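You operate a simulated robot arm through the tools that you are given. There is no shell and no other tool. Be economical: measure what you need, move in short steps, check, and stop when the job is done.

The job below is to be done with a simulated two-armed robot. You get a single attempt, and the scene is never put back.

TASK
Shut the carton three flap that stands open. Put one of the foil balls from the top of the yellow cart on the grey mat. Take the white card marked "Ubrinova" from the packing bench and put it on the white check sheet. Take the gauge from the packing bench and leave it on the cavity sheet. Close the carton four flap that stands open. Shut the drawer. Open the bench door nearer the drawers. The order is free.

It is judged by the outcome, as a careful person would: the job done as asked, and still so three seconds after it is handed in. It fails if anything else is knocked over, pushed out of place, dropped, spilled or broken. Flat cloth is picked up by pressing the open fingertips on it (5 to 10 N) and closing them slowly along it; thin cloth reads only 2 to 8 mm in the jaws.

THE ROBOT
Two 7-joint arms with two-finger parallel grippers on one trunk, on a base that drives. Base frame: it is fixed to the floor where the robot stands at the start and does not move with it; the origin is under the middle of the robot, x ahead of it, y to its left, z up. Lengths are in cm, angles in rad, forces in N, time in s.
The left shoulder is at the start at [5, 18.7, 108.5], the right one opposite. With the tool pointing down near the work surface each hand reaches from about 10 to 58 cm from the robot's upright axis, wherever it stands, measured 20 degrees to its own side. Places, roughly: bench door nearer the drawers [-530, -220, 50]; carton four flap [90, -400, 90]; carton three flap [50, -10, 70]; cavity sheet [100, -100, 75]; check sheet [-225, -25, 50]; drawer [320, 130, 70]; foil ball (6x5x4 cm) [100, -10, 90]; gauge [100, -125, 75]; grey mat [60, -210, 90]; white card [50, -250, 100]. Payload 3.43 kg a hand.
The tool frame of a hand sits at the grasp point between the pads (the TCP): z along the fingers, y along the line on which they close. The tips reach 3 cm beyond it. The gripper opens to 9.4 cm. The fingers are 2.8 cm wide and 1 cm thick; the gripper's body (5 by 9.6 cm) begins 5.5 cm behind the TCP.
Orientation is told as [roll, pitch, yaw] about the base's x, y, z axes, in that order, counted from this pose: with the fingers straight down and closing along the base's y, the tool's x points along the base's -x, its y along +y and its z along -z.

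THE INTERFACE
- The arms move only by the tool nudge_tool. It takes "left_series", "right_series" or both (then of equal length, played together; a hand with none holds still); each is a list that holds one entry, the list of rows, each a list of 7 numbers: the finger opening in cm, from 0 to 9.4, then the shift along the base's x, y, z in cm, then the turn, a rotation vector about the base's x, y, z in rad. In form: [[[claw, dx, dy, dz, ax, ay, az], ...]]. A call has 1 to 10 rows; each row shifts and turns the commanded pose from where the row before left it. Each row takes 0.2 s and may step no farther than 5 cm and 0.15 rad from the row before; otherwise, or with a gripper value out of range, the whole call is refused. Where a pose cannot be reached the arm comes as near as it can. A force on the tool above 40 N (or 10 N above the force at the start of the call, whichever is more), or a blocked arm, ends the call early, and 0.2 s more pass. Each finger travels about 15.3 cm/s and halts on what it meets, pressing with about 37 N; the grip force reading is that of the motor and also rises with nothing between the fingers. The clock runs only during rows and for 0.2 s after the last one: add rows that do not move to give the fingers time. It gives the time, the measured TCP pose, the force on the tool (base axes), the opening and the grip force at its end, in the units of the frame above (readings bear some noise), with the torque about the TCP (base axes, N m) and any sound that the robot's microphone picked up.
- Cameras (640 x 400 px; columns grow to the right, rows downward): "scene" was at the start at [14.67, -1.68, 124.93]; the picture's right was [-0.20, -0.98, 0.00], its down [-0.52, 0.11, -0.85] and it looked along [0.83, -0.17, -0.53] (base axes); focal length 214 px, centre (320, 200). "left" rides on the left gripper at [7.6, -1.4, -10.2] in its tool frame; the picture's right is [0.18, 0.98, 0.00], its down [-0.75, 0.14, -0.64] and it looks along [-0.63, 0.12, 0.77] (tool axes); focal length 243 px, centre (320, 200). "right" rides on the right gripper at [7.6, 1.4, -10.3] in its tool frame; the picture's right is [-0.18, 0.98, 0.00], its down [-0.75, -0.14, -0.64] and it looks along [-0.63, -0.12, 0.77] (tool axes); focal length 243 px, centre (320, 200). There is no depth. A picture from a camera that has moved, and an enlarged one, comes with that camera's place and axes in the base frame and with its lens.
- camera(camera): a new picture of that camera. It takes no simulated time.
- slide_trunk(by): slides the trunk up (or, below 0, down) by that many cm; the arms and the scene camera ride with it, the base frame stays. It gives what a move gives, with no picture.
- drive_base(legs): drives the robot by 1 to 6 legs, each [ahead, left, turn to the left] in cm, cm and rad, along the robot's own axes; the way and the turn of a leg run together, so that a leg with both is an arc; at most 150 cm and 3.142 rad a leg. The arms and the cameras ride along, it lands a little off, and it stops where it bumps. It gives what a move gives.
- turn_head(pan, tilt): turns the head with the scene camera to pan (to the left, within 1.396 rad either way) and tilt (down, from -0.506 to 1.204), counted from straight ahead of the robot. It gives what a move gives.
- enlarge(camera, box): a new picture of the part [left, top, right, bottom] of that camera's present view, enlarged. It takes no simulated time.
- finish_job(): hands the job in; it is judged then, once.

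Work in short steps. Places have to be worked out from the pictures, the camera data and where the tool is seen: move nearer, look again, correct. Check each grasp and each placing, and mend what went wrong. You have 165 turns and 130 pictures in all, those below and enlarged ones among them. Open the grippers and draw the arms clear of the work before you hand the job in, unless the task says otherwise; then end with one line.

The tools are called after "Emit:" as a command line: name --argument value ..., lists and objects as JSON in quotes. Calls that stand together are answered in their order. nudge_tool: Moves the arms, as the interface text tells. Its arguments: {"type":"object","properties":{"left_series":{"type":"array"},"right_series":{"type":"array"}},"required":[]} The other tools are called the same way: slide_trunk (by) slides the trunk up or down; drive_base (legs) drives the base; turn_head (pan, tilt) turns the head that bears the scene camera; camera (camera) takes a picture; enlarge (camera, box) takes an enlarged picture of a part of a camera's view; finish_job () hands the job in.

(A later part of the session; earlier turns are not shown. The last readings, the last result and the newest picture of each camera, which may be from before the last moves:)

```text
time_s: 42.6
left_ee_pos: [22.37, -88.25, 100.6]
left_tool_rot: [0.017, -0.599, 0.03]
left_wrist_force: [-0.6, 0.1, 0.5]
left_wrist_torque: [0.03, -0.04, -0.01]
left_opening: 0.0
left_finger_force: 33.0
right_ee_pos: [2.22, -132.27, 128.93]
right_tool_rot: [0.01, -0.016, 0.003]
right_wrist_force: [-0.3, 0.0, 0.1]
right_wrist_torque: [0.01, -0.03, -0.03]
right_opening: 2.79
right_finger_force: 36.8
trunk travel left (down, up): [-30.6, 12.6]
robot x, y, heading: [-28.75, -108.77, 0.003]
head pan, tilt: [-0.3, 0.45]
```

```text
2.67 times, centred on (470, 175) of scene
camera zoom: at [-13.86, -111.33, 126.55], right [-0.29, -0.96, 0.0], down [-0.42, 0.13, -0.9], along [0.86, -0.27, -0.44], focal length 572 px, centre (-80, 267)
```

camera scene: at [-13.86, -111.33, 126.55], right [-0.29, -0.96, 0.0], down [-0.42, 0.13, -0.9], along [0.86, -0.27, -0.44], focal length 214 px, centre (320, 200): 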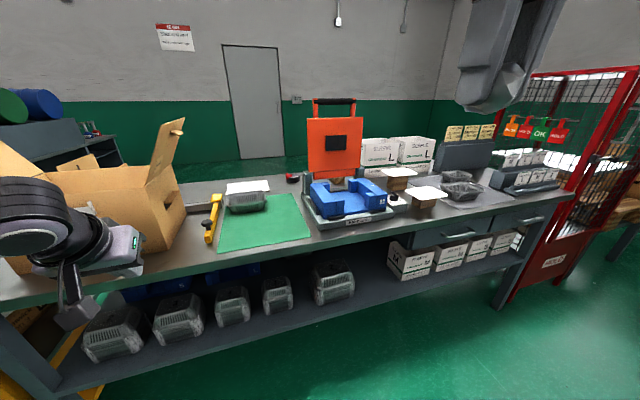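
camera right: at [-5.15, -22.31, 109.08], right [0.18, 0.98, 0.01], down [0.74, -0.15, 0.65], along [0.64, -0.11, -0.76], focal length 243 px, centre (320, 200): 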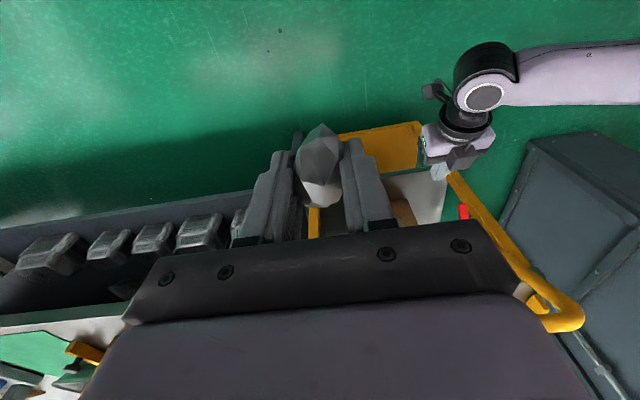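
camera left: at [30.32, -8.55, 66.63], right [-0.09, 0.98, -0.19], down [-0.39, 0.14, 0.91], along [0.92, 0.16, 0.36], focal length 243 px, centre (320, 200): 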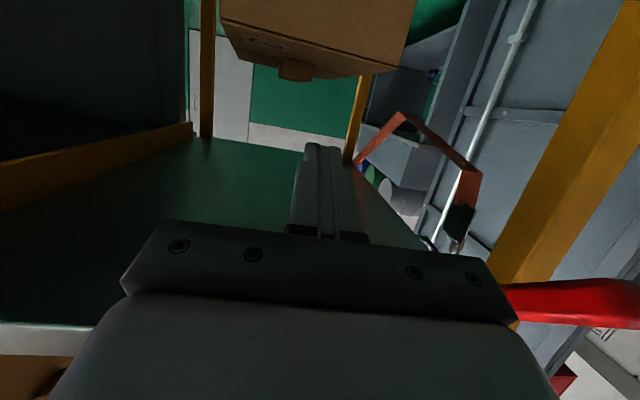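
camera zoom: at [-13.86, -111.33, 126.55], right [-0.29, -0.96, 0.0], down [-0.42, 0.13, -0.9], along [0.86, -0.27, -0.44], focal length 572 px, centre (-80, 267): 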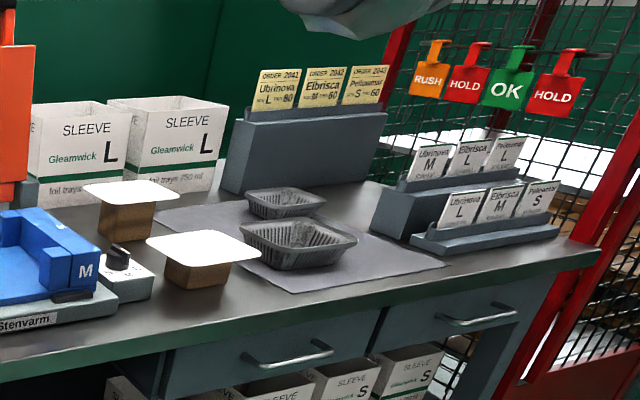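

The mat with two foil trays is to the right, card racks beyond it. I'll strafe 85 cm further and look from close.

Emit:
drive_base --legs '[[0, -85, 0]]'

Emit:
turn_head --pan -0.1 --tilt 0.55

Emit:
camera --camera "scene"

```text
time_s: 50.3
left_ee_pos: [22.24, -172.68, 100.64]
left_tool_rot: [0.017, -0.598, 0.015]
left_wrist_force: [0.4, -0.2, 0.4]
left_wrist_torque: [-0.02, -0.01, -0.01]
left_opening: 0.0
left_finger_force: 33.3
right_ee_pos: [1.24, -216.25, 128.86]
right_tool_rot: [0.009, -0.017, -0.015]
right_wrist_force: [0.4, -0.8, -0.6]
right_wrist_torque: [-0.01, 0.0, 0.02]
right_opening: 2.8
right_finger_force: 37.1
trunk travel left (down, up): [-30.6, 12.6]
robot x, y, heading: [-29.42, -192.43, -0.021]
head pan, tilt: [-0.3, 0.45]
```

```text
time_s: 51.0
left_ee_pos: [22.26, -172.77, 100.58]
left_tool_rot: [0.018, -0.598, 0.013]
left_wrist_force: [0.2, -0.2, 0.8]
left_wrist_torque: [-0.02, 0.0, 0.0]
left_opening: 0.01
left_finger_force: 33.2
right_ee_pos: [1.17, -216.4, 128.87]
right_tool_rot: [0.009, -0.016, -0.015]
right_wrist_force: [-0.1, -0.2, -0.4]
right_wrist_torque: [0.0, -0.03, -0.01]
right_opening: 2.76
right_finger_force: 37.1
trunk travel left (down, up): [-30.6, 12.6]
robot x, y, heading: [-28.84, -192.18, -0.014]
head pan, tilt: [-0.099, 0.55]
```

```text
93 pictures are left
camera scene: at [-14.27, -193.31, 125.65], right [-0.12, -0.99, 0.0], down [-0.52, 0.06, -0.85], along [0.85, -0.1, -0.52], focal length 214 px, centre (320, 200)
```

scene: 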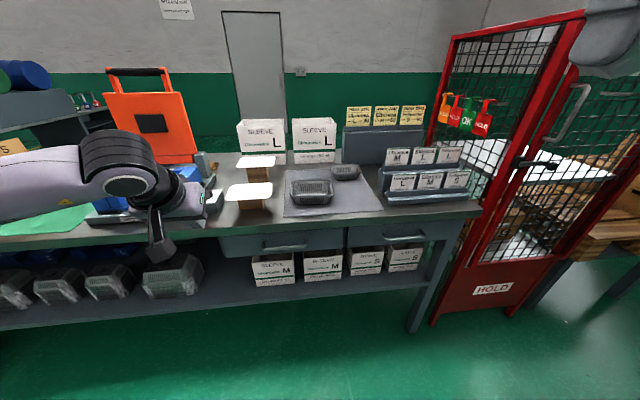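

The mat runs x 46–83, y −189…−223 at z≈83, with free space near [55, −215]. I'll read the cards, tuck the left arm, and approach.

Emit:
enlarge --camera "scene" --box '[330, 90, 490, 220]'

Emit:
nudge_tool --left_series '[[[0, -4, 0, 2.5, 0, 0.1, 0], [0, -4, 0, 2.5, 0, 0.1, 0], [0, -4, 0, 2.5, 0, 0.1, 0], [0, -4, 0, 2.5, 0, 0.1, 0], [0, -4, 0, 2, 0, 0.1, 0], [0, 0, 0, 0, 0, 0.098, 0]]]'

Emit:
drive_base --legs '[[0, -7, 0.015], [32, 0, 0]]'

Emit:
camera --camera "right"

Emit:
camera --camera "scene"

```text
3.08 times, centred on (410, 155) of scene
camera zoom: at [-14.27, -193.31, 125.65], right [-0.12, -0.99, 0.0], down [-0.52, 0.06, -0.85], along [0.85, -0.1, -0.52], focal length 660 px, centre (43, 338)
```

zoom: 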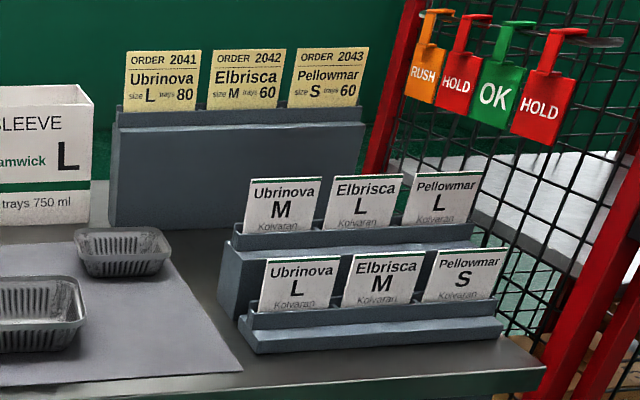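

```text
time_s: 52.4
left_ee_pos: [2.26, -172.64, 112.39]
left_tool_rot: [0.024, 0.001, 0.011]
left_wrist_force: [-0.2, 0.2, 0.6]
left_wrist_torque: [0.0, 0.0, 0.0]
left_opening: 0.01
left_finger_force: 32.4
right_ee_pos: [1.15, -216.34, 128.94]
right_tool_rot: [0.009, -0.015, -0.013]
right_wrist_force: [-0.6, 0.0, -0.1]
right_wrist_torque: [0.02, 0.0, -0.01]
right_opening: 2.81
right_finger_force: 36.7
trunk travel left (down, up): [-30.6, 12.6]
robot x, y, heading: [-28.92, -192.32, -0.015]
head pan, tilt: [-0.099, 0.55]
```

```text
time_s: 55.5
left_ee_pos: [33.92, -179.27, 112.41]
left_tool_rot: [0.024, -0.002, 0.024]
left_wrist_force: [0.1, 0.5, -0.1]
left_wrist_torque: [-0.01, 0.0, 0.03]
left_opening: 0.01
left_finger_force: 32.4
right_ee_pos: [33.59, -223.01, 128.97]
right_tool_rot: [0.008, -0.015, 0.0]
right_wrist_force: [-0.2, 0.8, 0.2]
right_wrist_torque: [0.01, 0.03, 0.01]
right_opening: 2.79
right_finger_force: 37.1
trunk travel left (down, up): [-30.6, 12.6]
robot x, y, heading: [2.63, -199.0, -0.002]
head pan, tilt: [-0.099, 0.55]
```

```text
91 pictures are left
camera right: at [25.78, -221.72, 139.07], right [0.18, 0.98, 0.01], down [0.74, -0.15, 0.65], along [0.64, -0.11, -0.76], focal length 243 px, centre (320, 200)
```

right: 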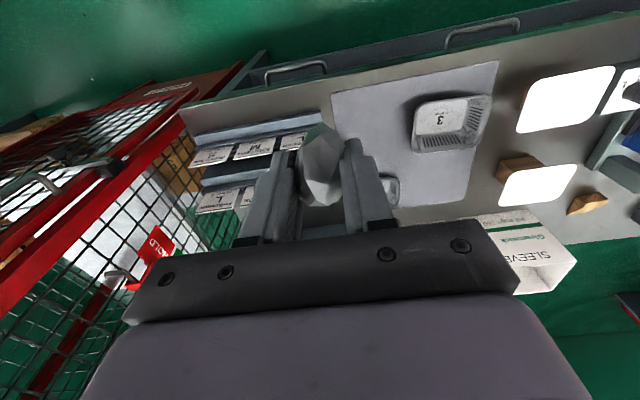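

```text
90 pictures are left
camera scene: at [17.71, -200.21, 125.64], right [-0.1, -0.99, 0.0], down [-0.52, 0.05, -0.85], along [0.85, -0.09, -0.52], focal length 214 px, centre (320, 200)
```

scene: 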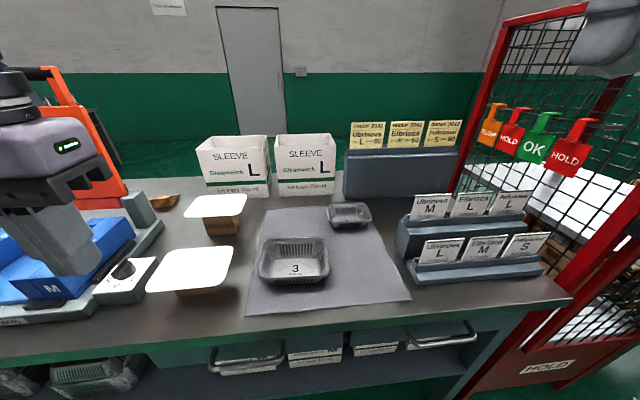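

Both racks hold an Ubrinova card; the order card says size L, and the front one is nearest, so I'll take that one. First the ball: bringing the right hand over the free part of the mat at about [53, −214.5].

Emit:
nudge_tool --right_series '[[[2.5, 0, 4.2, -2, 0, 0, 0], [2.5, 1, 4.2, -2, 0, 0, 0], [2.5, 3, 0, -3.8, 0, 0, 0], [2.5, 3, 0, -3.8, 0, 0, 0], [2.5, 3, 0, -3.8, 0, 0, 0], [2.5, 3, 0, -3.8, 0, 0, 0], [2.5, 3, 0, -3.8, 0, 0, 0], [2.5, 2, 0, -4.2, 0, 0, 0], [2.5, 1.5, 0, -4.2, 0, 0, 0], [2.5, 0, 0, -2.5, 0, 0, 0]]]'

Emit:
camera --camera "right"

Emit:
camera --camera "scene"

```text
time_s: 57.6
left_ee_pos: [33.85, -179.43, 112.43]
left_tool_rot: [0.024, -0.002, 0.023]
left_wrist_force: [-0.1, -0.3, 0.7]
left_wrist_torque: [0.03, -0.03, -0.01]
left_opening: 0.0
left_finger_force: 33.0
right_ee_pos: [52.98, -214.71, 94.72]
right_tool_rot: [0.01, -0.015, -0.001]
right_wrist_force: [1.0, -0.6, 0.7]
right_wrist_torque: [0.0, 0.02, 0.01]
right_opening: 2.8
right_finger_force: 37.4
trunk travel left (down, up): [-30.6, 12.6]
robot x, y, heading: [2.78, -199.47, -0.004]
head pan, tilt: [-0.099, 0.55]
```

```text
89 pictures are left
camera right: at [45.26, -213.37, 104.97], right [0.18, 0.98, 0.01], down [0.74, -0.15, 0.65], along [0.64, -0.11, -0.76], focal length 243 px, centre (320, 200)
```

right: 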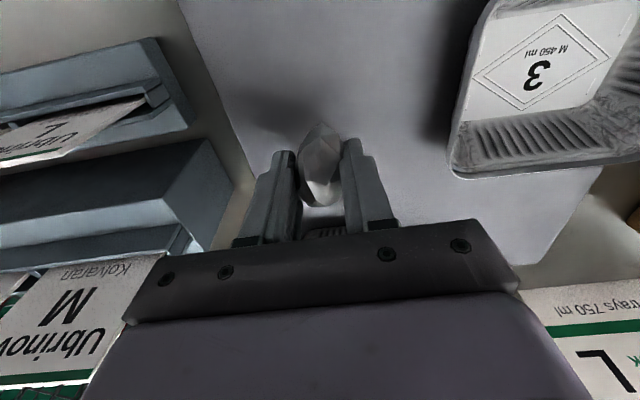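

```text
88 pictures are left
camera scene: at [17.67, -200.22, 125.65], right [-0.1, -0.99, 0.0], down [-0.52, 0.05, -0.85], along [0.85, -0.09, -0.52], focal length 214 px, centre (320, 200)
```

scene: 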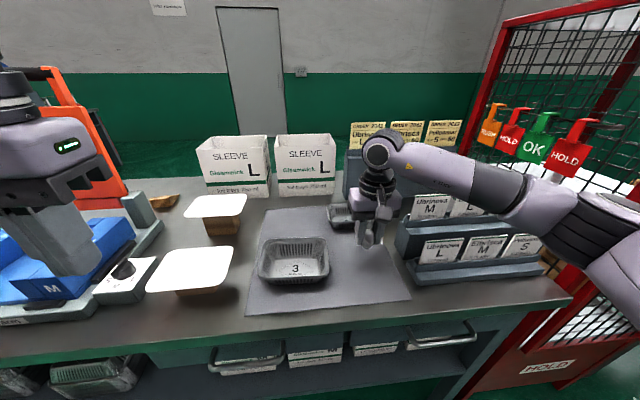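

It is over clear mat. I'll lower in small steps until contact shows.

Emit:
nudge_tool --right_series '[[[2.5, 0, 0, -2, 0, 0, 0], [2.5, 0, 0, -1.5, 0, 0, 0], [2.5, 0, 0, -1, 0, 0, 0], [2.5, 0, 0, -0.7, 0, 0, 0], [2.5, 0, 0, -0.6, 0, 0, 0], [2.5, 0, 0, -0.5, 0, 0, 0]]]'

Emit:
enlarge --camera "scene" --box '[300, 180, 440, 300]'

```text
time_s: 59.0
left_ee_pos: [33.76, -179.43, 112.43]
left_tool_rot: [0.026, -0.002, 0.024]
left_wrist_force: [0.2, 0.5, 0.1]
left_wrist_torque: [-0.02, 0.0, 0.03]
left_opening: 0.0
left_finger_force: 33.1
right_ee_pos: [52.88, -214.63, 88.86]
right_tool_rot: [0.011, -0.02, 0.0]
right_wrist_force: [-0.5, -2.2, 13.5]
right_wrist_torque: [-0.13, 0.08, 0.01]
right_opening: 2.81
right_finger_force: 37.6
trunk travel left (down, up): [-30.6, 12.6]
robot x, y, heading: [2.87, -199.67, 0.0]
head pan, tilt: [-0.099, 0.55]
```

```text
3.33 times, centred on (370, 240) of scene
camera zoom: at [17.55, -200.21, 125.69], right [-0.1, -0.99, 0.0], down [-0.52, 0.05, -0.85], along [0.85, -0.09, -0.52], focal length 715 px, centre (153, 67)
```

zoom: 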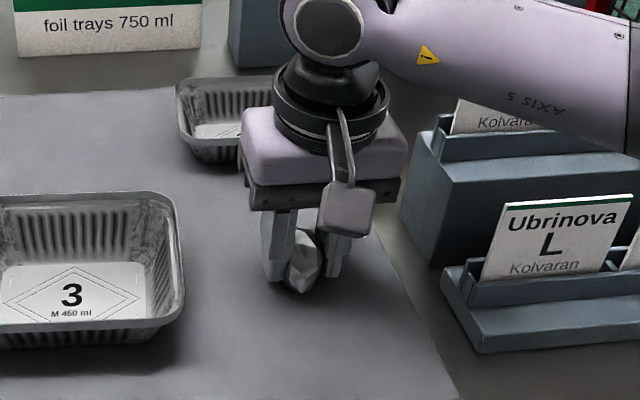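

The ball touches the mat (13 N). Opening gradually, then rising straight up.

Emit:
nudge_tool --right_series '[[[3.2, 0, 0, 0.3, 0, 0, 0], [4, 0, 0, 0, 0, 0, 0], [5.5, 0, 0, 0, 0, 0, 0], [6, 0, 0, 0, 0, 0, 0], [6, 0, 0, 0, 0, 0, 0], [6, 0, 0, 2.5, 0, 0, 0], [6, 0, 0, 4, 0, 0, 0], [6, 0, 0, 4, 0, 0, 0], [6, 0, 0, 4, 0, 0, 0]]]'

Emit:
camera --camera "right"

```text
time_s: 61.0
left_ee_pos: [33.87, -179.27, 112.34]
left_tool_rot: [0.024, -0.001, 0.027]
left_wrist_force: [0.2, 1.5, 0.3]
left_wrist_torque: [-0.02, -0.01, 0.01]
left_opening: 0.0
left_finger_force: 33.1
right_ee_pos: [53.08, -214.6, 103.59]
right_tool_rot: [0.008, -0.017, 0.001]
right_wrist_force: [-0.3, 0.5, 0.3]
right_wrist_torque: [0.05, -0.02, 0.01]
right_opening: 6.0
right_finger_force: 0.0
trunk travel left (down, up): [-30.6, 12.6]
robot x, y, heading: [2.78, -199.31, -0.002]
head pan, tilt: [-0.099, 0.55]
```

```text
86 pictures are left
camera right: at [45.45, -213.28, 113.71], right [0.18, 0.98, 0.01], down [0.74, -0.15, 0.65], along [0.64, -0.11, -0.76], focal length 243 px, centre (320, 200)
```

right: 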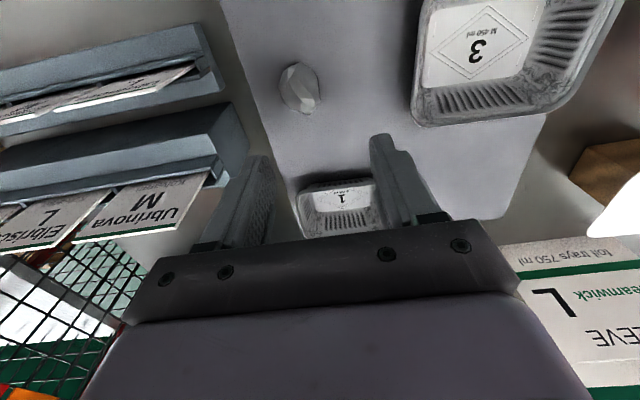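

The ball rests on the mat. The front "Ubrinova L" card triangulates to y −225.7…−233.8, x≈48.6, top z≈95. I'll raise the hand and yaw it 90° so the fingers close along x.

Emit:
nudge_tool --right_series '[[[6, 0, 0, 3, 0, 0, -0.15], [6, 0, 0, 3, 0, 0, -0.15], [6, 0, 0, 2, 0, 0, -0.15], [6, 0, -2, 0, 0, 0, -0.15], [6, 0, -2, 0, 0, 0, -0.15], [6, 0, -2, 0, 0, 0, -0.15], [4, -1, -2, 0, 0, 0, -0.15], [4, -1, -2, 0, 0, 0, -0.15], [4, -1, -2.5, 0, 0, 0, -0.15], [4, -1.5, -2.5, 0, 0, 0, -0.15]]]'

Emit:
camera --camera "right"

Emit:
camera --camera "scene"

```text
time_s: 63.2
left_ee_pos: [33.88, -179.4, 112.43]
left_tool_rot: [0.025, -0.002, 0.025]
left_wrist_force: [-0.2, -1.1, -0.5]
left_wrist_torque: [0.03, 0.01, -0.02]
left_opening: 0.02
left_finger_force: 33.2
right_ee_pos: [48.22, -229.69, 111.42]
right_tool_rot: [0.01, -0.015, -1.501]
right_wrist_force: [0.1, 0.2, 0.1]
right_wrist_torque: [0.03, -0.02, 0.0]
right_opening: 4.0
right_finger_force: 0.1
trunk travel left (down, up): [-30.6, 12.6]
robot x, y, heading: [2.96, -199.41, -0.006]
head pan, tilt: [-0.099, 0.55]
```

```text
85 pictures are left
camera right: at [49.1, -221.87, 121.67], right [0.99, -0.12, 0.01], down [-0.1, -0.75, 0.65], along [-0.07, -0.65, -0.76], focal length 243 px, centre (320, 200)
```

right: 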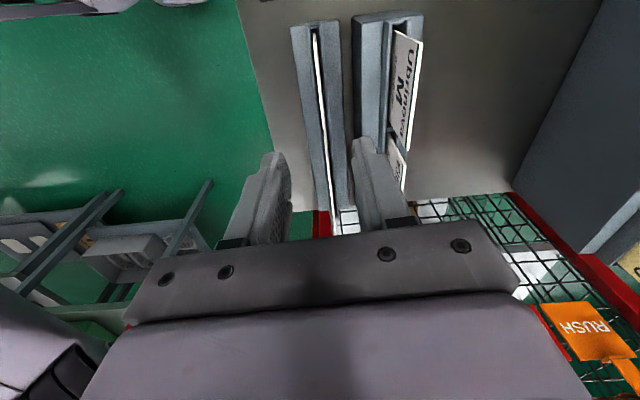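

```text
84 pictures are left
camera scene: at [17.63, -200.25, 125.65], right [-0.1, -0.99, 0.0], down [-0.52, 0.05, -0.85], along [0.85, -0.09, -0.52], focal length 214 px, centre (320, 200)
```

scene: 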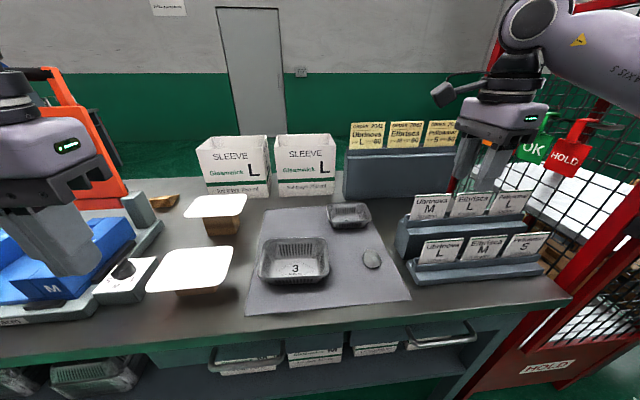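

Card top edge confirmed at x 48.6. I'll finish the yaw, narrow the jaws to 2.6 cm and descend astride the card.

Emit:
nudge_tool --right_series '[[[2.6, 0.4, 0, -3, 0, 0, -0.07], [2.6, 0, 0, -3, 0, 0, 0], [2.6, 0, 0, -3, 0, 0, 0], [2.6, 0, 0, 0, 0, 0, 0]]]'

Emit:
camera --camera "right"

Emit:
enlarge --camera "scene" --box '[370, 120, 570, 290]'

```text
time_s: 64.2
left_ee_pos: [33.75, -179.38, 112.33]
left_tool_rot: [0.024, -0.001, 0.024]
left_wrist_force: [-0.4, -0.5, 0.2]
left_wrist_torque: [0.03, -0.02, 0.0]
left_opening: 0.01
left_finger_force: 32.7
right_ee_pos: [48.8, -229.58, 102.5]
right_tool_rot: [0.011, -0.017, -1.571]
right_wrist_force: [0.6, 0.2, 0.3]
right_wrist_torque: [-0.02, -0.01, 0.01]
right_opening: 2.61
right_finger_force: 0.2
trunk travel left (down, up): [-30.6, 12.6]
robot x, y, heading: [2.76, -199.29, 0.002]
head pan, tilt: [-0.099, 0.55]
```

```text
83 pictures are left
camera right: at [50.23, -221.84, 112.64], right [0.98, -0.18, 0.01], down [-0.15, -0.74, 0.65], along [-0.11, -0.64, -0.76], focal length 243 px, centre (320, 200)
```

right: 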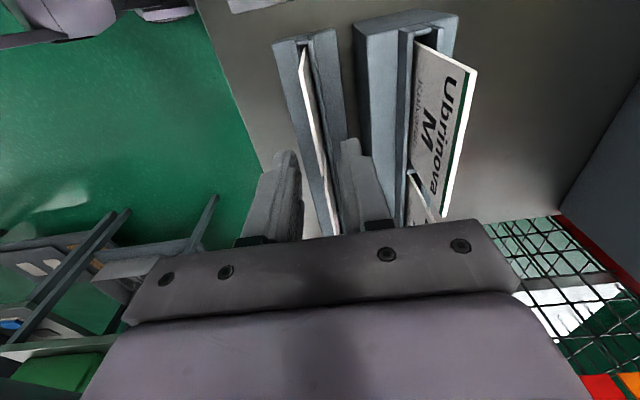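

```text
2.35 times, centred on (470, 205) of scene
camera zoom: at [17.66, -200.21, 125.65], right [-0.1, -0.99, 0.0], down [-0.52, 0.05, -0.85], along [0.85, -0.09, -0.52], focal length 505 px, centre (-33, 188)
```

zoom: 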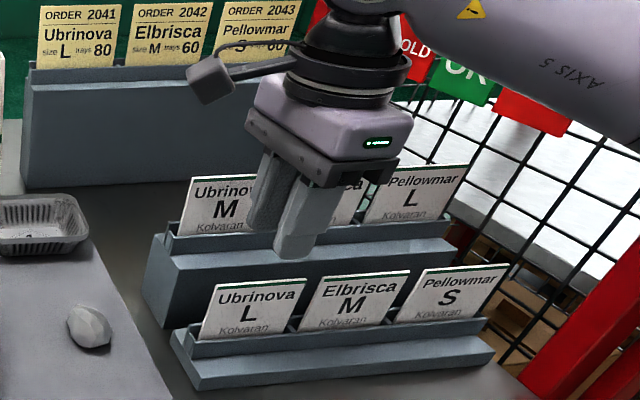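

The jaws are centred astride the L card. Descending to z≈93.5 and closing.

Emit:
nudge_tool --right_series '[[[2.6, 0, 0, -3, 0, 0, 0], [2.6, 0, 0, -3, 0, 0, 0], [2.6, 0, 0, -2, 0, 0, 0], [2.6, 0, 0, -1, 0, 0, 0], [2.6, 0, 0, 0, 0, 0, 0], [0.5, 0, 0, 0, 0, 0, 0], [0, 0, 0, 0, 0, 0, 0], [0, 0, 0, 0, 0, 0, 0]]]'

Emit:
camera --camera "right"

```text
time_s: 66.0
left_ee_pos: [33.84, -179.35, 112.5]
left_tool_rot: [0.023, -0.002, 0.025]
left_wrist_force: [0.0, 0.5, -0.1]
left_wrist_torque: [-0.01, 0.0, -0.02]
left_opening: 0.0
left_finger_force: 32.7
right_ee_pos: [48.7, -229.52, 93.52]
right_tool_rot: [0.008, -0.017, -1.569]
right_wrist_force: [-1.1, -0.1, 0.9]
right_wrist_torque: [0.01, 0.08, -0.02]
right_opening: 0.58
right_finger_force: 36.8
trunk travel left (down, up): [-30.6, 12.6]
robot x, y, heading: [3.22, -199.16, 0.002]
head pan, tilt: [-0.099, 0.55]
```

```text
81 pictures are left
camera right: at [50.16, -221.79, 103.69], right [0.98, -0.18, 0.01], down [-0.15, -0.74, 0.65], along [-0.11, -0.64, -0.76], focal length 243 px, centre (320, 200)
```

right: 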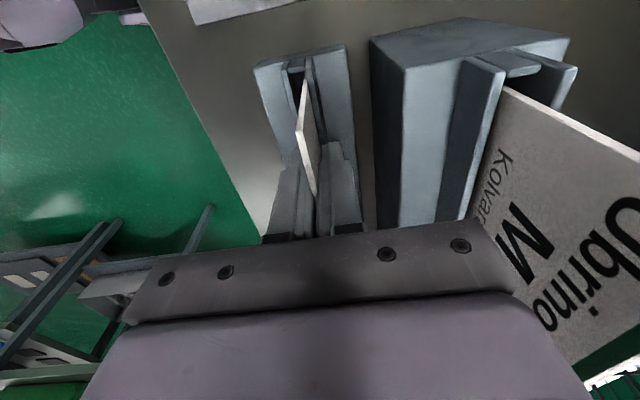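

Opening reads 0.58 with force, so the card is gripped. Lifting it straight out.

Emit:
nudge_tool --right_series '[[[0, 0, 0, 1, 0, 0, 0], [0, 0, 0, 2, 0, 0, 0], [0, 0, 0, 3, 0, 0, 0], [0, 0, 0, 4, 0, 0, 0], [0, 0, 0, 4, 0, 0, 0], [0, 0, 0, 4, 0, 0, 0], [0, -3, 1, 2, 0, 0, 0], [0, -4, 1, 0, 0, 0, 0], [0, -4, 1, 0, 0, 0, 0], [0, -4, 0, 0, 0, 0, 0]]]'

Emit:
enlarge --camera "scene" --box '[320, 60, 640, 300]'

```text
time_s: 68.2
left_ee_pos: [33.74, -179.33, 112.39]
left_tool_rot: [0.024, -0.002, 0.024]
left_wrist_force: [-0.1, 0.5, -0.1]
left_wrist_torque: [0.01, -0.05, -0.03]
left_opening: 0.0
left_finger_force: 33.1
right_ee_pos: [33.82, -226.91, 113.56]
right_tool_rot: [0.009, -0.016, -1.569]
right_wrist_force: [0.0, -0.7, -0.3]
right_wrist_torque: [0.0, 0.0, 0.01]
right_opening: 0.57
right_finger_force: 36.8
trunk travel left (down, up): [-30.6, 12.6]
robot x, y, heading: [2.5, -199.35, 0.002]
head pan, tilt: [-0.099, 0.55]
```

```text
1.67 times, centred on (480, 180) of scene
camera zoom: at [17.62, -200.22, 125.65], right [-0.1, -0.99, 0.0], down [-0.52, 0.05, -0.85], along [0.85, -0.09, -0.52], focal length 358 px, centre (53, 233)
```

zoom: 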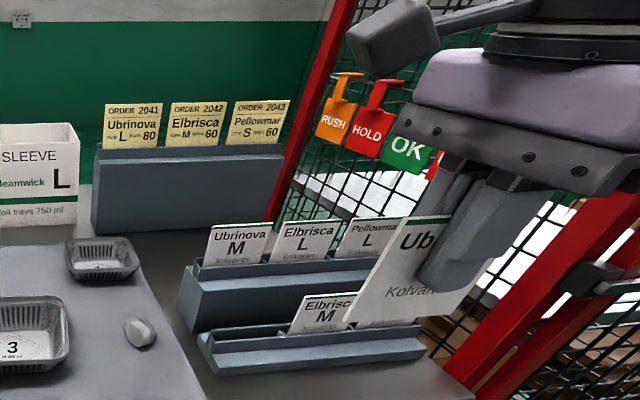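

The card is out cleanly. Now the gauge: back off, strafe left to y≈−120 and look down at the green-mat area.

Emit:
drive_base --legs '[[-28, 0, 0], [0, 84, 0]]'

Emit:
turn_head --pan 0.1 --tilt 0.5

Emit:
camera --camera "scene"

```text
time_s: 77.5
left_ee_pos: [6.55, -95.71, 112.38]
left_tool_rot: [0.022, -0.002, 0.016]
left_wrist_force: [0.2, 0.4, -0.4]
left_wrist_torque: [0.01, -0.03, 0.0]
left_opening: 0.0
left_finger_force: 32.5
right_ee_pos: [6.16, -143.11, 113.64]
right_tool_rot: [0.01, -0.016, -1.576]
right_wrist_force: [0.2, -0.4, 0.4]
right_wrist_torque: [0.0, 0.0, 0.0]
right_opening: 0.59
right_finger_force: 37.2
trunk travel left (down, up): [-30.6, 12.6]
robot x, y, heading: [-24.62, -115.56, -0.01]
head pan, tilt: [-0.099, 0.55]
```

```text
time_s: 78.3
left_ee_pos: [6.51, -95.82, 112.28]
left_tool_rot: [0.023, -0.002, 0.016]
left_wrist_force: [-0.3, 0.8, -0.5]
left_wrist_torque: [0.0, 0.0, -0.02]
left_opening: 0.0
left_finger_force: 32.4
right_ee_pos: [6.31, -143.13, 113.56]
right_tool_rot: [0.01, -0.016, -1.577]
right_wrist_force: [-0.1, -0.2, -0.5]
right_wrist_torque: [0.0, 0.01, 0.02]
right_opening: 0.58
right_finger_force: 36.7
trunk travel left (down, up): [-30.6, 12.6]
robot x, y, heading: [-24.82, -115.52, -0.006]
head pan, tilt: [0.099, 0.499]
```

```text
79 pictures are left
camera scene: at [-9.63, -114.6, 126.1], right [0.09, -1.0, 0.0], down [-0.48, -0.04, -0.88], along [0.87, 0.08, -0.48], focal length 214 px, centre (320, 200)
```

scene: 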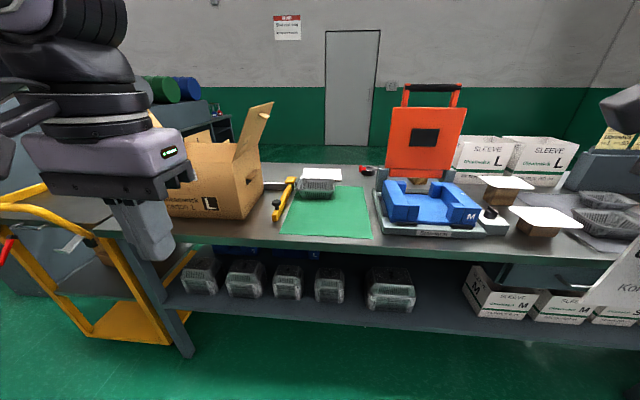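

Emit:
enlarge --camera "scene" --box '[240, 145, 420, 250]'

```text
3.56 times, centred on (330, 198) of scene
camera zoom: at [-9.63, -114.6, 126.1], right [0.09, -1.0, 0.0], down [-0.48, -0.04, -0.88], along [0.87, 0.08, -0.48], focal length 763 px, centre (284, 209)
```

zoom: 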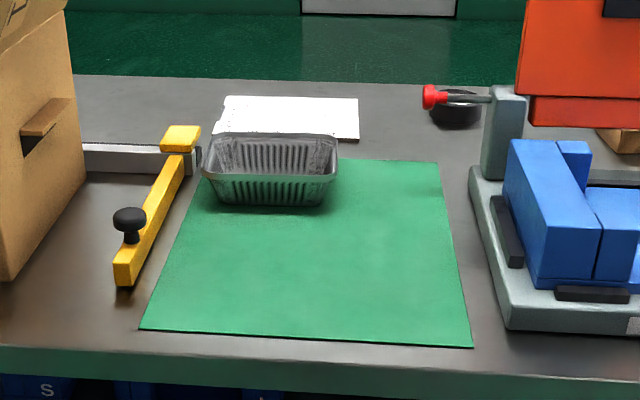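

The cavity sheet is the white sheet at about [97, −106], and the gauge is the black disc near [100, −130]. Both are at the bench's far side, out of reach from here, so I'll approach from behind the bench later. First the card: turning round toward the check sheet.

Emit:
drive_base --legs '[[-30, 0, 0], [0, 0, 2.9]]'

Emit:
turn_head --pan 0.0 --tilt 0.3

Emit:
camera --camera "scene"

```text
time_s: 87.2
left_ee_pos: [-89.17, -128.04, 112.35]
left_tool_rot: [0.026, -0.001, 2.95]
left_wrist_force: [0.4, -0.1, -0.6]
left_wrist_torque: [0.0, 0.01, -0.03]
left_opening: 0.01
left_finger_force: 33.6
right_ee_pos: [-78.95, -81.67, 113.7]
right_tool_rot: [0.01, -0.015, 1.354]
right_wrist_force: [0.2, 0.2, -1.0]
right_wrist_torque: [0.01, -0.03, 0.0]
right_opening: 0.59
right_finger_force: 36.9
trunk travel left (down, up): [-30.6, 12.6]
robot x, y, heading: [-54.82, -115.21, 2.919]
head pan, tilt: [0.099, 0.499]
```

```text
time_s: 87.9
left_ee_pos: [-89.13, -128.02, 112.38]
left_tool_rot: [0.025, -0.002, 2.949]
left_wrist_force: [0.5, -1.0, -0.5]
left_wrist_torque: [-0.03, 0.03, 0.03]
left_opening: 0.0
left_finger_force: 33.2
right_ee_pos: [-78.85, -81.66, 113.68]
right_tool_rot: [0.01, -0.017, 1.352]
right_wrist_force: [-1.4, 0.5, 0.2]
right_wrist_torque: [0.02, -0.01, 0.02]
right_opening: 0.57
right_finger_force: 37.2
trunk travel left (down, up): [-30.6, 12.6]
robot x, y, heading: [-54.26, -115.23, 2.919]
head pan, tilt: [0.0, 0.3]
```

```text
77 pictures are left
camera scene: at [-69.34, -111.79, 127.94], right [0.22, 0.98, 0.0], down [0.29, -0.06, -0.96], along [-0.93, 0.21, -0.3], focal length 214 px, centre (320, 200)
```

scene: 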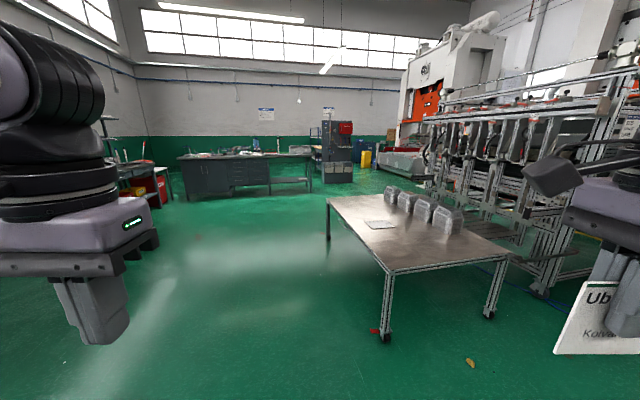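

The low table (z≈51) ahead has the check sheet near [−225, −23]. I'll drive to its near side at about [−240, −100] and face it.

Emit:
drive_base --legs '[[100, 14, 0], [84.7, 12.4, 0], [0, 0, -1.348]]'

Emit:
turn_head --pan -0.1 --tilt 0.65

Emit:
camera --camera "scene"

```text
time_s: 100.7
left_ee_pos: [-260.42, -66.01, 112.52]
left_tool_rot: [0.024, -0.001, 1.565]
left_wrist_force: [0.5, -0.5, 0.5]
left_wrist_torque: [0.0, 0.01, 0.0]
left_opening: 0.01
left_finger_force: 32.4
right_ee_pos: [-213.13, -67.4, 113.72]
right_tool_rot: [0.009, -0.017, -0.026]
right_wrist_force: [0.0, -0.2, 0.1]
right_wrist_torque: [-0.01, 0.01, -0.02]
right_opening: 0.59
right_finger_force: 36.8
trunk travel left (down, up): [-30.6, 12.6]
robot x, y, heading: [-241.39, -97.6, 1.54]
head pan, tilt: [0.0, 0.3]
```

```text
time_s: 101.5
left_ee_pos: [-260.48, -65.99, 112.45]
left_tool_rot: [0.024, -0.001, 1.565]
left_wrist_force: [0.1, 0.0, -0.6]
left_wrist_torque: [0.01, -0.02, 0.02]
left_opening: 0.0
left_finger_force: 33.3
right_ee_pos: [-213.01, -67.37, 113.54]
right_tool_rot: [0.009, -0.014, -0.029]
right_wrist_force: [-1.0, 0.0, 0.5]
right_wrist_torque: [0.0, -0.03, 0.0]
right_opening: 0.58
right_finger_force: 36.7
trunk travel left (down, up): [-30.6, 12.6]
robot x, y, heading: [-241.38, -97.54, 1.541]
head pan, tilt: [-0.099, 0.649]
```

```text
76 pictures are left
camera scene: at [-240.07, -82.96, 124.78], right [0.99, -0.13, 0.0], down [-0.08, -0.6, -0.8], along [0.1, 0.79, -0.6], focal length 214 px, centre (320, 200)
```

scene: 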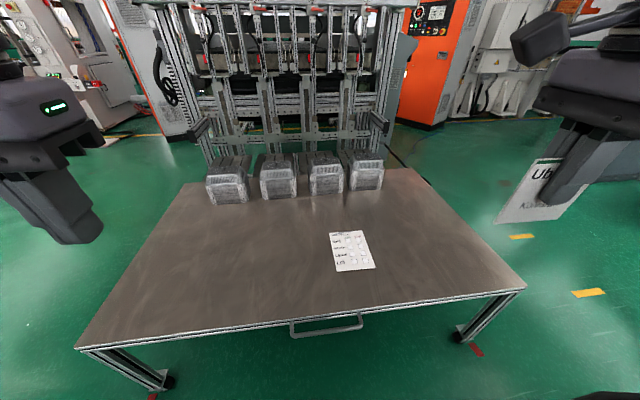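

The sheet is centred at about [−219, −25], long side away from me. I'll try turning the card hand by 180° in the air so the print will face up when laid down.

Emit:
nudge_tool --right_series '[[[0, 0, 1, 0, 0, 0, 0.15], [0, 0, 1, 0, 0, 0, 0.15], [0, 0, 1, 0, 0, 0, 0.15], [0, 0, 1, 0, 0, 0, 0.15], [0, 0, 0, 0, 0, 0, 0.15], [0, 0, 0, 0, 0, 0, 0.15], [0, 0, 0, 0, 0, 0, 0.15], [0, 0, 0, 0, 0, 0, 0.15], [0, 0, 0, 0, 0, 0, 0.15], [0, 0, 0, 0, 0, 0, 0.15]]]'

Emit:
nudge_tool --right_series '[[[0, 0, 0, 0, 0, 0, 0.15], [0, 0, 0, 0, 0, 0, 0.15], [0, 0, 0, 0, 0, 0, 0.15], [0, 0, 0, 0, 0, 0, 0.15], [0, 0, 0, 0, 0, 0, 0.15], [0, 0, 0, 0, 0, 0, 0.15], [0, 0, 0, 0, 0, 0, 0.15], [0, 0, 0, 0, 0, 0, 0.15], [0, 0, 0, 0, 0, 0, 0.15], [0, 0, 0, 0, 0, 0, 0.15]]]'

Emit:
enlarge --camera "scene" --box '[310, 220, 400, 280]'

```text
time_s: 103.7
left_ee_pos: [-260.45, -65.89, 112.35]
left_tool_rot: [0.024, -0.002, 1.566]
left_wrist_force: [0.3, 0.2, 0.4]
left_wrist_torque: [0.0, 0.03, -0.02]
left_opening: 0.01
left_finger_force: 32.9
right_ee_pos: [-213.14, -63.23, 113.6]
right_tool_rot: [0.007, -0.017, 1.473]
right_wrist_force: [0.1, 0.2, -0.5]
right_wrist_torque: [0.02, 0.0, -0.02]
right_opening: 0.55
right_finger_force: 37.4
trunk travel left (down, up): [-30.6, 12.6]
robot x, y, heading: [-241.66, -97.53, 1.539]
head pan, tilt: [-0.099, 0.649]
```

```text
time_s: 105.9
left_ee_pos: [-260.55, -65.87, 112.36]
left_tool_rot: [0.024, -0.002, 1.565]
left_wrist_force: [0.4, -0.4, -0.9]
left_wrist_torque: [0.03, 0.01, 0.0]
left_opening: 0.0
left_finger_force: 33.1
right_ee_pos: [-221.4, -70.02, 110.54]
right_tool_rot: [0.009, -0.016, 2.972]
right_wrist_force: [-1.0, 0.4, -0.7]
right_wrist_torque: [0.01, -0.02, 0.0]
right_opening: 0.58
right_finger_force: 36.8
right hand out of reach, approached as far as the arm can: row 7, 8, 9, 10
trunk travel left (down, up): [-30.6, 12.6]
robot x, y, heading: [-241.5, -97.56, 1.538]
head pan, tilt: [-0.099, 0.649]
```

```text
6.67 times, centred on (355, 250) of scene
camera zoom: at [-240.09, -82.96, 124.77], right [0.99, -0.13, 0.0], down [-0.08, -0.6, -0.8], along [0.1, 0.79, -0.6], focal length 1430 px, centre (87, -133)
```

zoom: 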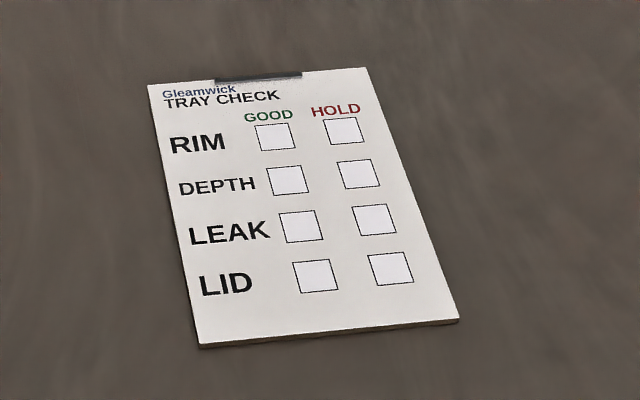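

The sheet is a rigid "Tray check" card. The hand managed the yaw; now I lower the trunk and pitch the hand forward so the card lies print-up.

Emit:
slide_trunk --by -22

Emit:
nudge_tool --right_series '[[[0, 0, 1, 0, 0.15, 0, 0], [0, 0, 1, 0, 0.15, 0, 0], [0, 0, 1, 0, 0.15, 0, 0], [0, 0, 1, 0, 0.15, 0, 0], [0, 0, 1, 0, 0.15, 0, 0], [0, 0, 1, 0, 0.15, 0, 0], [0, 0, 1, 0, 0.15, 0, 0], [0, 0, 1, 0, 0.15, 0, 0], [0, 0, 0, 0, 0, 0, 0]]]'

Emit:
camera --camera "scene"

```text
time_s: 108.2
left_ee_pos: [-260.59, -65.84, 90.4]
left_tool_rot: [0.024, 0.0, 1.565]
left_wrist_force: [-0.6, 0.8, -0.1]
left_wrist_torque: [0.01, -0.01, -0.02]
left_opening: 0.02
left_finger_force: 33.4
right_ee_pos: [-221.32, -69.94, 88.63]
right_tool_rot: [0.01, -0.015, 2.97]
right_wrist_force: [-0.9, 0.3, 0.3]
right_wrist_torque: [-0.01, 0.02, 0.02]
right_opening: 0.58
right_finger_force: 37.3
trunk travel left (down, up): [-8.6, 34.6]
robot x, y, heading: [-241.42, -97.55, 1.539]
head pan, tilt: [-0.099, 0.649]
```

```text
time_s: 110.2
left_ee_pos: [-260.53, -65.93, 90.43]
left_tool_rot: [0.024, -0.001, 1.566]
left_wrist_force: [0.3, 0.4, -0.2]
left_wrist_torque: [0.0, -0.02, -0.01]
left_opening: 0.01
left_finger_force: 33.2
right_ee_pos: [-225.74, -59.04, 91.12]
right_tool_rot: [-1.19, -0.166, 3.092]
right_wrist_force: [-0.4, -0.1, 0.3]
right_wrist_torque: [-0.09, 0.01, 0.0]
right_opening: 0.59
right_finger_force: 37.1
right hand out of reach, approached as far as the arm can: row 4, 6, 7, 8
trunk travel left (down, up): [-8.6, 34.6]
robot x, y, heading: [-241.41, -97.24, 1.538]
head pan, tilt: [-0.099, 0.649]
```

```text
74 pictures are left
camera scene: at [-240.06, -82.96, 102.77], right [0.99, -0.13, 0.0], down [-0.08, -0.6, -0.8], along [0.1, 0.79, -0.6], focal length 214 px, centre (320, 200)
```

scene: 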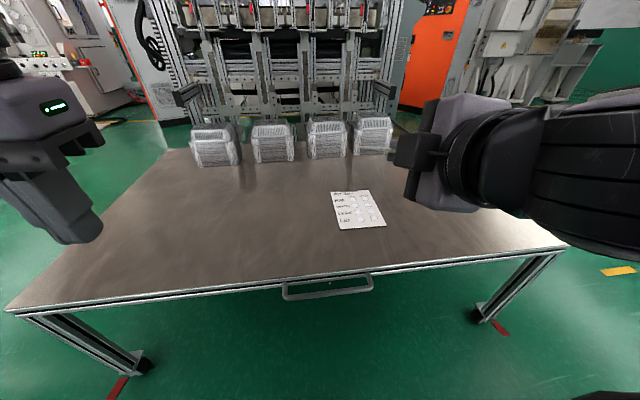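

The card hand is pitched forward. I'll drive 8 cm nearer and extend the hand over the sheet, still high.

Emit:
drive_base --legs '[[8, 0, 0.03]]'

Emit:
nudge_tool --right_series '[[[0, 0, 4, -2, 0, 0, 0], [0, 0, 4, -3, 0, 0, 0], [0, 0, 4, -3, 0, 0, 0], [0, 0, 4, -3, 0, 0, 0], [0, 0, 0, -3, 0, 0, 0], [0, 0, 0, -3, 0, 0, 0], [0, 0, 0, 0, 0, 0, 0]]]'

Emit:
camera --camera "scene"

```text
time_s: 111.3
left_ee_pos: [-261.27, -58.32, 90.41]
left_tool_rot: [0.024, -0.001, 1.596]
left_wrist_force: [0.4, -0.6, -0.2]
left_wrist_torque: [0.01, -0.03, 0.02]
left_opening: 0.0
left_finger_force: 33.1
right_ee_pos: [-226.86, -50.5, 91.08]
right_tool_rot: [-1.187, -0.165, 3.121]
right_wrist_force: [-0.1, 0.1, 0.2]
right_wrist_torque: [-0.03, -0.02, 0.02]
right_opening: 0.57
right_finger_force: 37.4
trunk travel left (down, up): [-8.6, 34.6]
robot x, y, heading: [-241.27, -89.41, 1.569]
head pan, tilt: [-0.099, 0.649]
```

```text
time_s: 112.9
left_ee_pos: [-261.38, -58.21, 90.36]
left_tool_rot: [0.024, -0.002, 1.596]
left_wrist_force: [-1.1, 0.4, 0.5]
left_wrist_torque: [-0.01, -0.03, 0.0]
left_opening: 0.0
left_finger_force: 32.6
right_ee_pos: [-226.76, -34.36, 73.97]
right_tool_rot: [-1.185, -0.165, 3.124]
right_wrist_force: [-0.5, 0.6, 0.8]
right_wrist_torque: [0.02, 0.01, 0.0]
right_opening: 0.56
right_finger_force: 36.6
trunk travel left (down, up): [-8.6, 34.6]
robot x, y, heading: [-241.58, -89.32, 1.566]
head pan, tilt: [-0.099, 0.649]
```

```text
73 pictures are left
camera scene: at [-240.36, -74.71, 102.77], right [0.99, -0.1, 0.0], down [-0.06, -0.6, -0.8], along [0.08, 0.79, -0.6], focal length 214 px, centre (320, 200)
```

scene: 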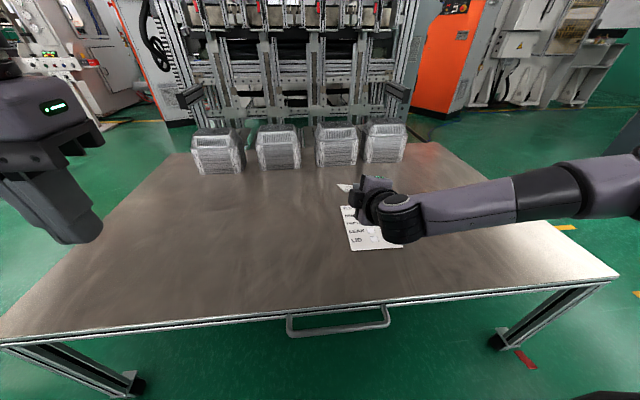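

The sheet is at x −226…−211, y −34…−14. Moving the hand +8 in x, +6 in y and down to z≈58.

Emit:
nudge_tool --right_series '[[[0, 3, 2, -3, 0, 0, 0], [0, 3, 2, -3, 0, 0, 0], [0, 2, 2, -3, 0, 0, 0], [0, 0, 0, -3, 0, 0, 0], [0, 0, 0, -3, 0, 0, 0], [0, 0, 0, 0, 0, 0, 0]]]'

Emit:
camera --camera "right"

Emit:
enlarge --camera "scene" --box '[300, 160, 460, 280]'

```text
time_s: 114.3
left_ee_pos: [-261.25, -58.25, 90.35]
left_tool_rot: [0.025, -0.001, 1.595]
left_wrist_force: [0.0, 0.3, 0.1]
left_wrist_torque: [0.01, 0.02, 0.02]
left_opening: 0.0
left_finger_force: 33.0
right_ee_pos: [-224.2, -29.0, 71.23]
right_tool_rot: [-1.176, -0.162, 3.117]
right_wrist_force: [-0.9, 0.0, 0.6]
right_wrist_torque: [-0.01, -0.02, -0.02]
right_opening: 0.57
right_finger_force: 36.7
right hand out of reach, approached as far as the arm can: row 1, 2, 3, 4, 5
trunk travel left (down, up): [-8.6, 34.6]
robot x, y, heading: [-241.64, -89.26, 1.57]
head pan, tilt: [-0.099, 0.649]
```

```text
72 pictures are left
camera right: at [-216.44, -39.29, 72.78], right [-0.34, -0.37, -0.87], down [-0.7, -0.52, 0.49], along [-0.63, 0.77, -0.08], focal length 243 px, centre (320, 200)
```

right: 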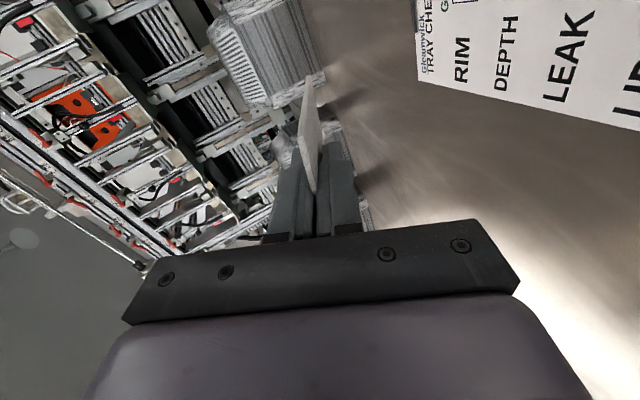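

```text
3.33 times, centred on (380, 220) of scene
camera zoom: at [-240.36, -74.71, 102.77], right [0.99, -0.1, 0.0], down [-0.06, -0.6, -0.8], along [0.08, 0.79, -0.6], focal length 715 px, centre (120, 133)
```

zoom: 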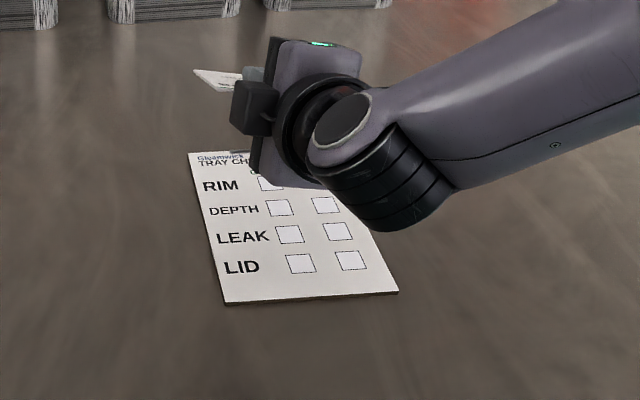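

The arm is near its limit, so I'll use the trunk and base: down 8.5, right 6, forward 6, then bring the hand back and down.

Emit:
slide_trunk --by -8.5

Emit:
drive_base --legs '[[0, -6, 0], [6, 0, 0]]'

Emit:
nudge_tool --right_series '[[[0, 0, -3, 0, 0, 0, 0], [0, 0, -3, -1, 0, 0, 0], [0, 0, 0, -2, 0, 0, 0], [0, 0, 0, -2, 0, 0, 0], [0, 0, 0, 0, 0, 0, 0]]]'

Emit:
enlarge --camera "scene" --box '[260, 160, 460, 300]'

```text
time_s: 115.5
left_ee_pos: [-261.31, -58.2, 81.96]
left_tool_rot: [0.026, -0.003, 1.595]
left_wrist_force: [-0.8, 0.3, 0.4]
left_wrist_torque: [0.04, 0.04, 0.01]
left_opening: 0.01
left_finger_force: 32.9
right_ee_pos: [-224.15, -28.94, 62.95]
right_tool_rot: [-1.179, -0.163, 3.113]
right_wrist_force: [0.3, 0.2, -0.2]
right_wrist_torque: [-0.02, 0.03, 0.01]
right_opening: 0.56
right_finger_force: 36.9
trunk travel left (down, up): [-0.1, 43.1]
robot x, y, heading: [-241.52, -89.33, 1.569]
head pan, tilt: [-0.099, 0.649]
```

```text
time_s: 117.3
left_ee_pos: [-255.34, -52.15, 81.93]
left_tool_rot: [0.024, -0.001, 1.596]
left_wrist_force: [0.8, -0.3, -1.0]
left_wrist_torque: [0.02, 0.01, 0.03]
left_opening: 0.01
left_finger_force: 33.4
right_ee_pos: [-218.26, -22.85, 62.88]
right_tool_rot: [-1.179, -0.164, 3.116]
right_wrist_force: [-0.1, 0.3, -0.2]
right_wrist_torque: [0.05, 0.03, 0.01]
right_opening: 0.58
right_finger_force: 37.1
trunk travel left (down, up): [-0.1, 43.1]
robot x, y, heading: [-235.34, -82.96, 1.57]
head pan, tilt: [-0.099, 0.649]
```

```text
time_s: 118.5
left_ee_pos: [-255.39, -52.1, 81.82]
left_tool_rot: [0.025, -0.002, 1.597]
left_wrist_force: [-0.6, 0.7, 0.7]
left_wrist_torque: [-0.02, -0.03, 0.01]
left_opening: 0.01
left_finger_force: 32.5
right_ee_pos: [-218.83, -28.75, 62.53]
right_tool_rot: [-1.167, -0.155, 3.105]
right_wrist_force: [-0.6, 0.0, 0.3]
right_wrist_torque: [0.03, 0.02, 0.01]
right_opening: 0.56
right_finger_force: 36.4
right hand out of reach, approached as far as the arm can: row 2, 3, 4
trunk travel left (down, up): [-0.1, 43.1]
robot x, y, heading: [-235.49, -82.92, 1.571]
head pan, tilt: [-0.099, 0.649]
```

```text
2.86 times, centred on (360, 230) of scene
camera zoom: at [-234.39, -68.57, 94.27], right [0.99, -0.1, 0.0], down [-0.06, -0.6, -0.8], along [0.08, 0.79, -0.6], focal length 613 px, centre (206, 114)
```

zoom: 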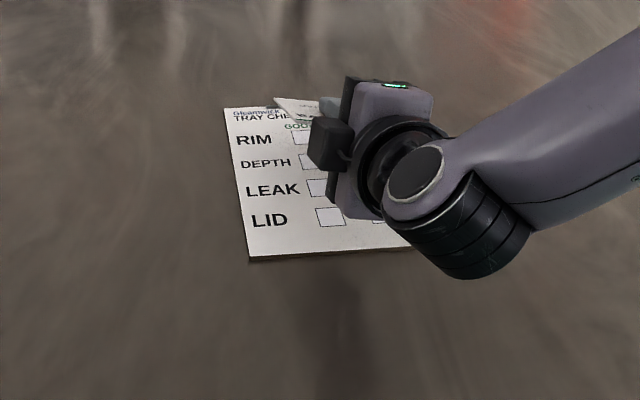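

The wrist limits how low this pose goes. I'll lower the pitch somewhat while descending, so the card's lower edge touches first.

Emit:
nudge_tool --right_series '[[[0, 0, 0.5, 0, -0.12, 0, 0], [0, 0, 0.5, 0, -0.12, 0, 0], [0, 0, 0.5, -1, -0.12, 0, 0], [0, 0, 0, -1, -0.1, 0, 0], [0, 0, 0, -1, 0, 0, 0], [0, 0, 0, 0, 0, 0, 0]]]'

Emit:
camera --camera "right"

Emit:
enlarge --camera "scene" --box '[260, 160, 460, 300]'

```text
time_s: 119.9
left_ee_pos: [-255.44, -52.37, 82.03]
left_tool_rot: [0.023, -0.006, 1.598]
left_wrist_force: [-0.1, 0.1, -1.3]
left_wrist_torque: [-0.02, 0.02, 0.02]
left_opening: 0.01
left_finger_force: 32.8
right_ee_pos: [-219.28, -27.03, 60.22]
right_tool_rot: [-0.729, -0.136, 3.056]
right_wrist_force: [-8.1, -7.8, 35.0]
right_wrist_torque: [1.1, -1.08, 0.04]
right_opening: 0.64
right_finger_force: 37.4
trunk travel left (down, up): [-0.1, 43.1]
robot x, y, heading: [-235.5, -82.8, 1.57]
head pan, tilt: [-0.099, 0.649]
```

```text
69 pictures are left
camera right: at [-211.44, -35.64, 65.81], right [-0.33, -0.71, -0.62], down [-0.69, -0.26, 0.67], along [-0.64, 0.66, -0.4], focal length 243 px, centre (320, 200)
```

right: 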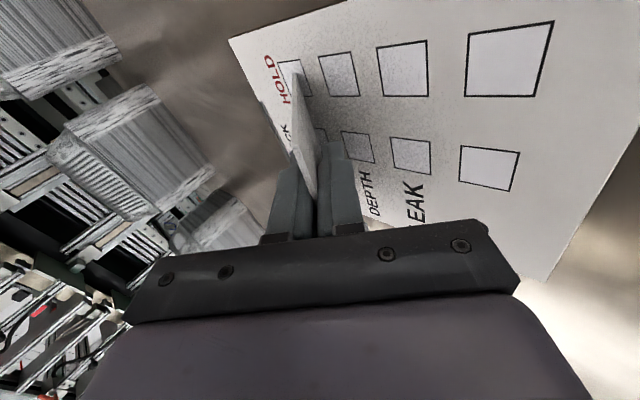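

```text
2.86 times, centred on (360, 230) of scene
camera zoom: at [-234.51, -68.82, 94.36], right [0.99, -0.1, 0.0], down [-0.06, -0.6, -0.8], along [0.08, 0.79, -0.6], focal length 613 px, centre (206, 114)
```

zoom: 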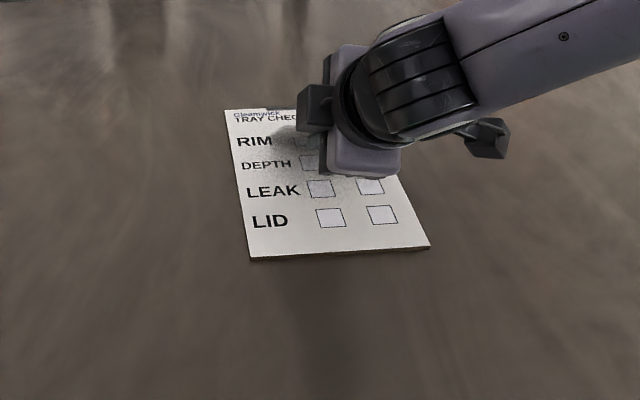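

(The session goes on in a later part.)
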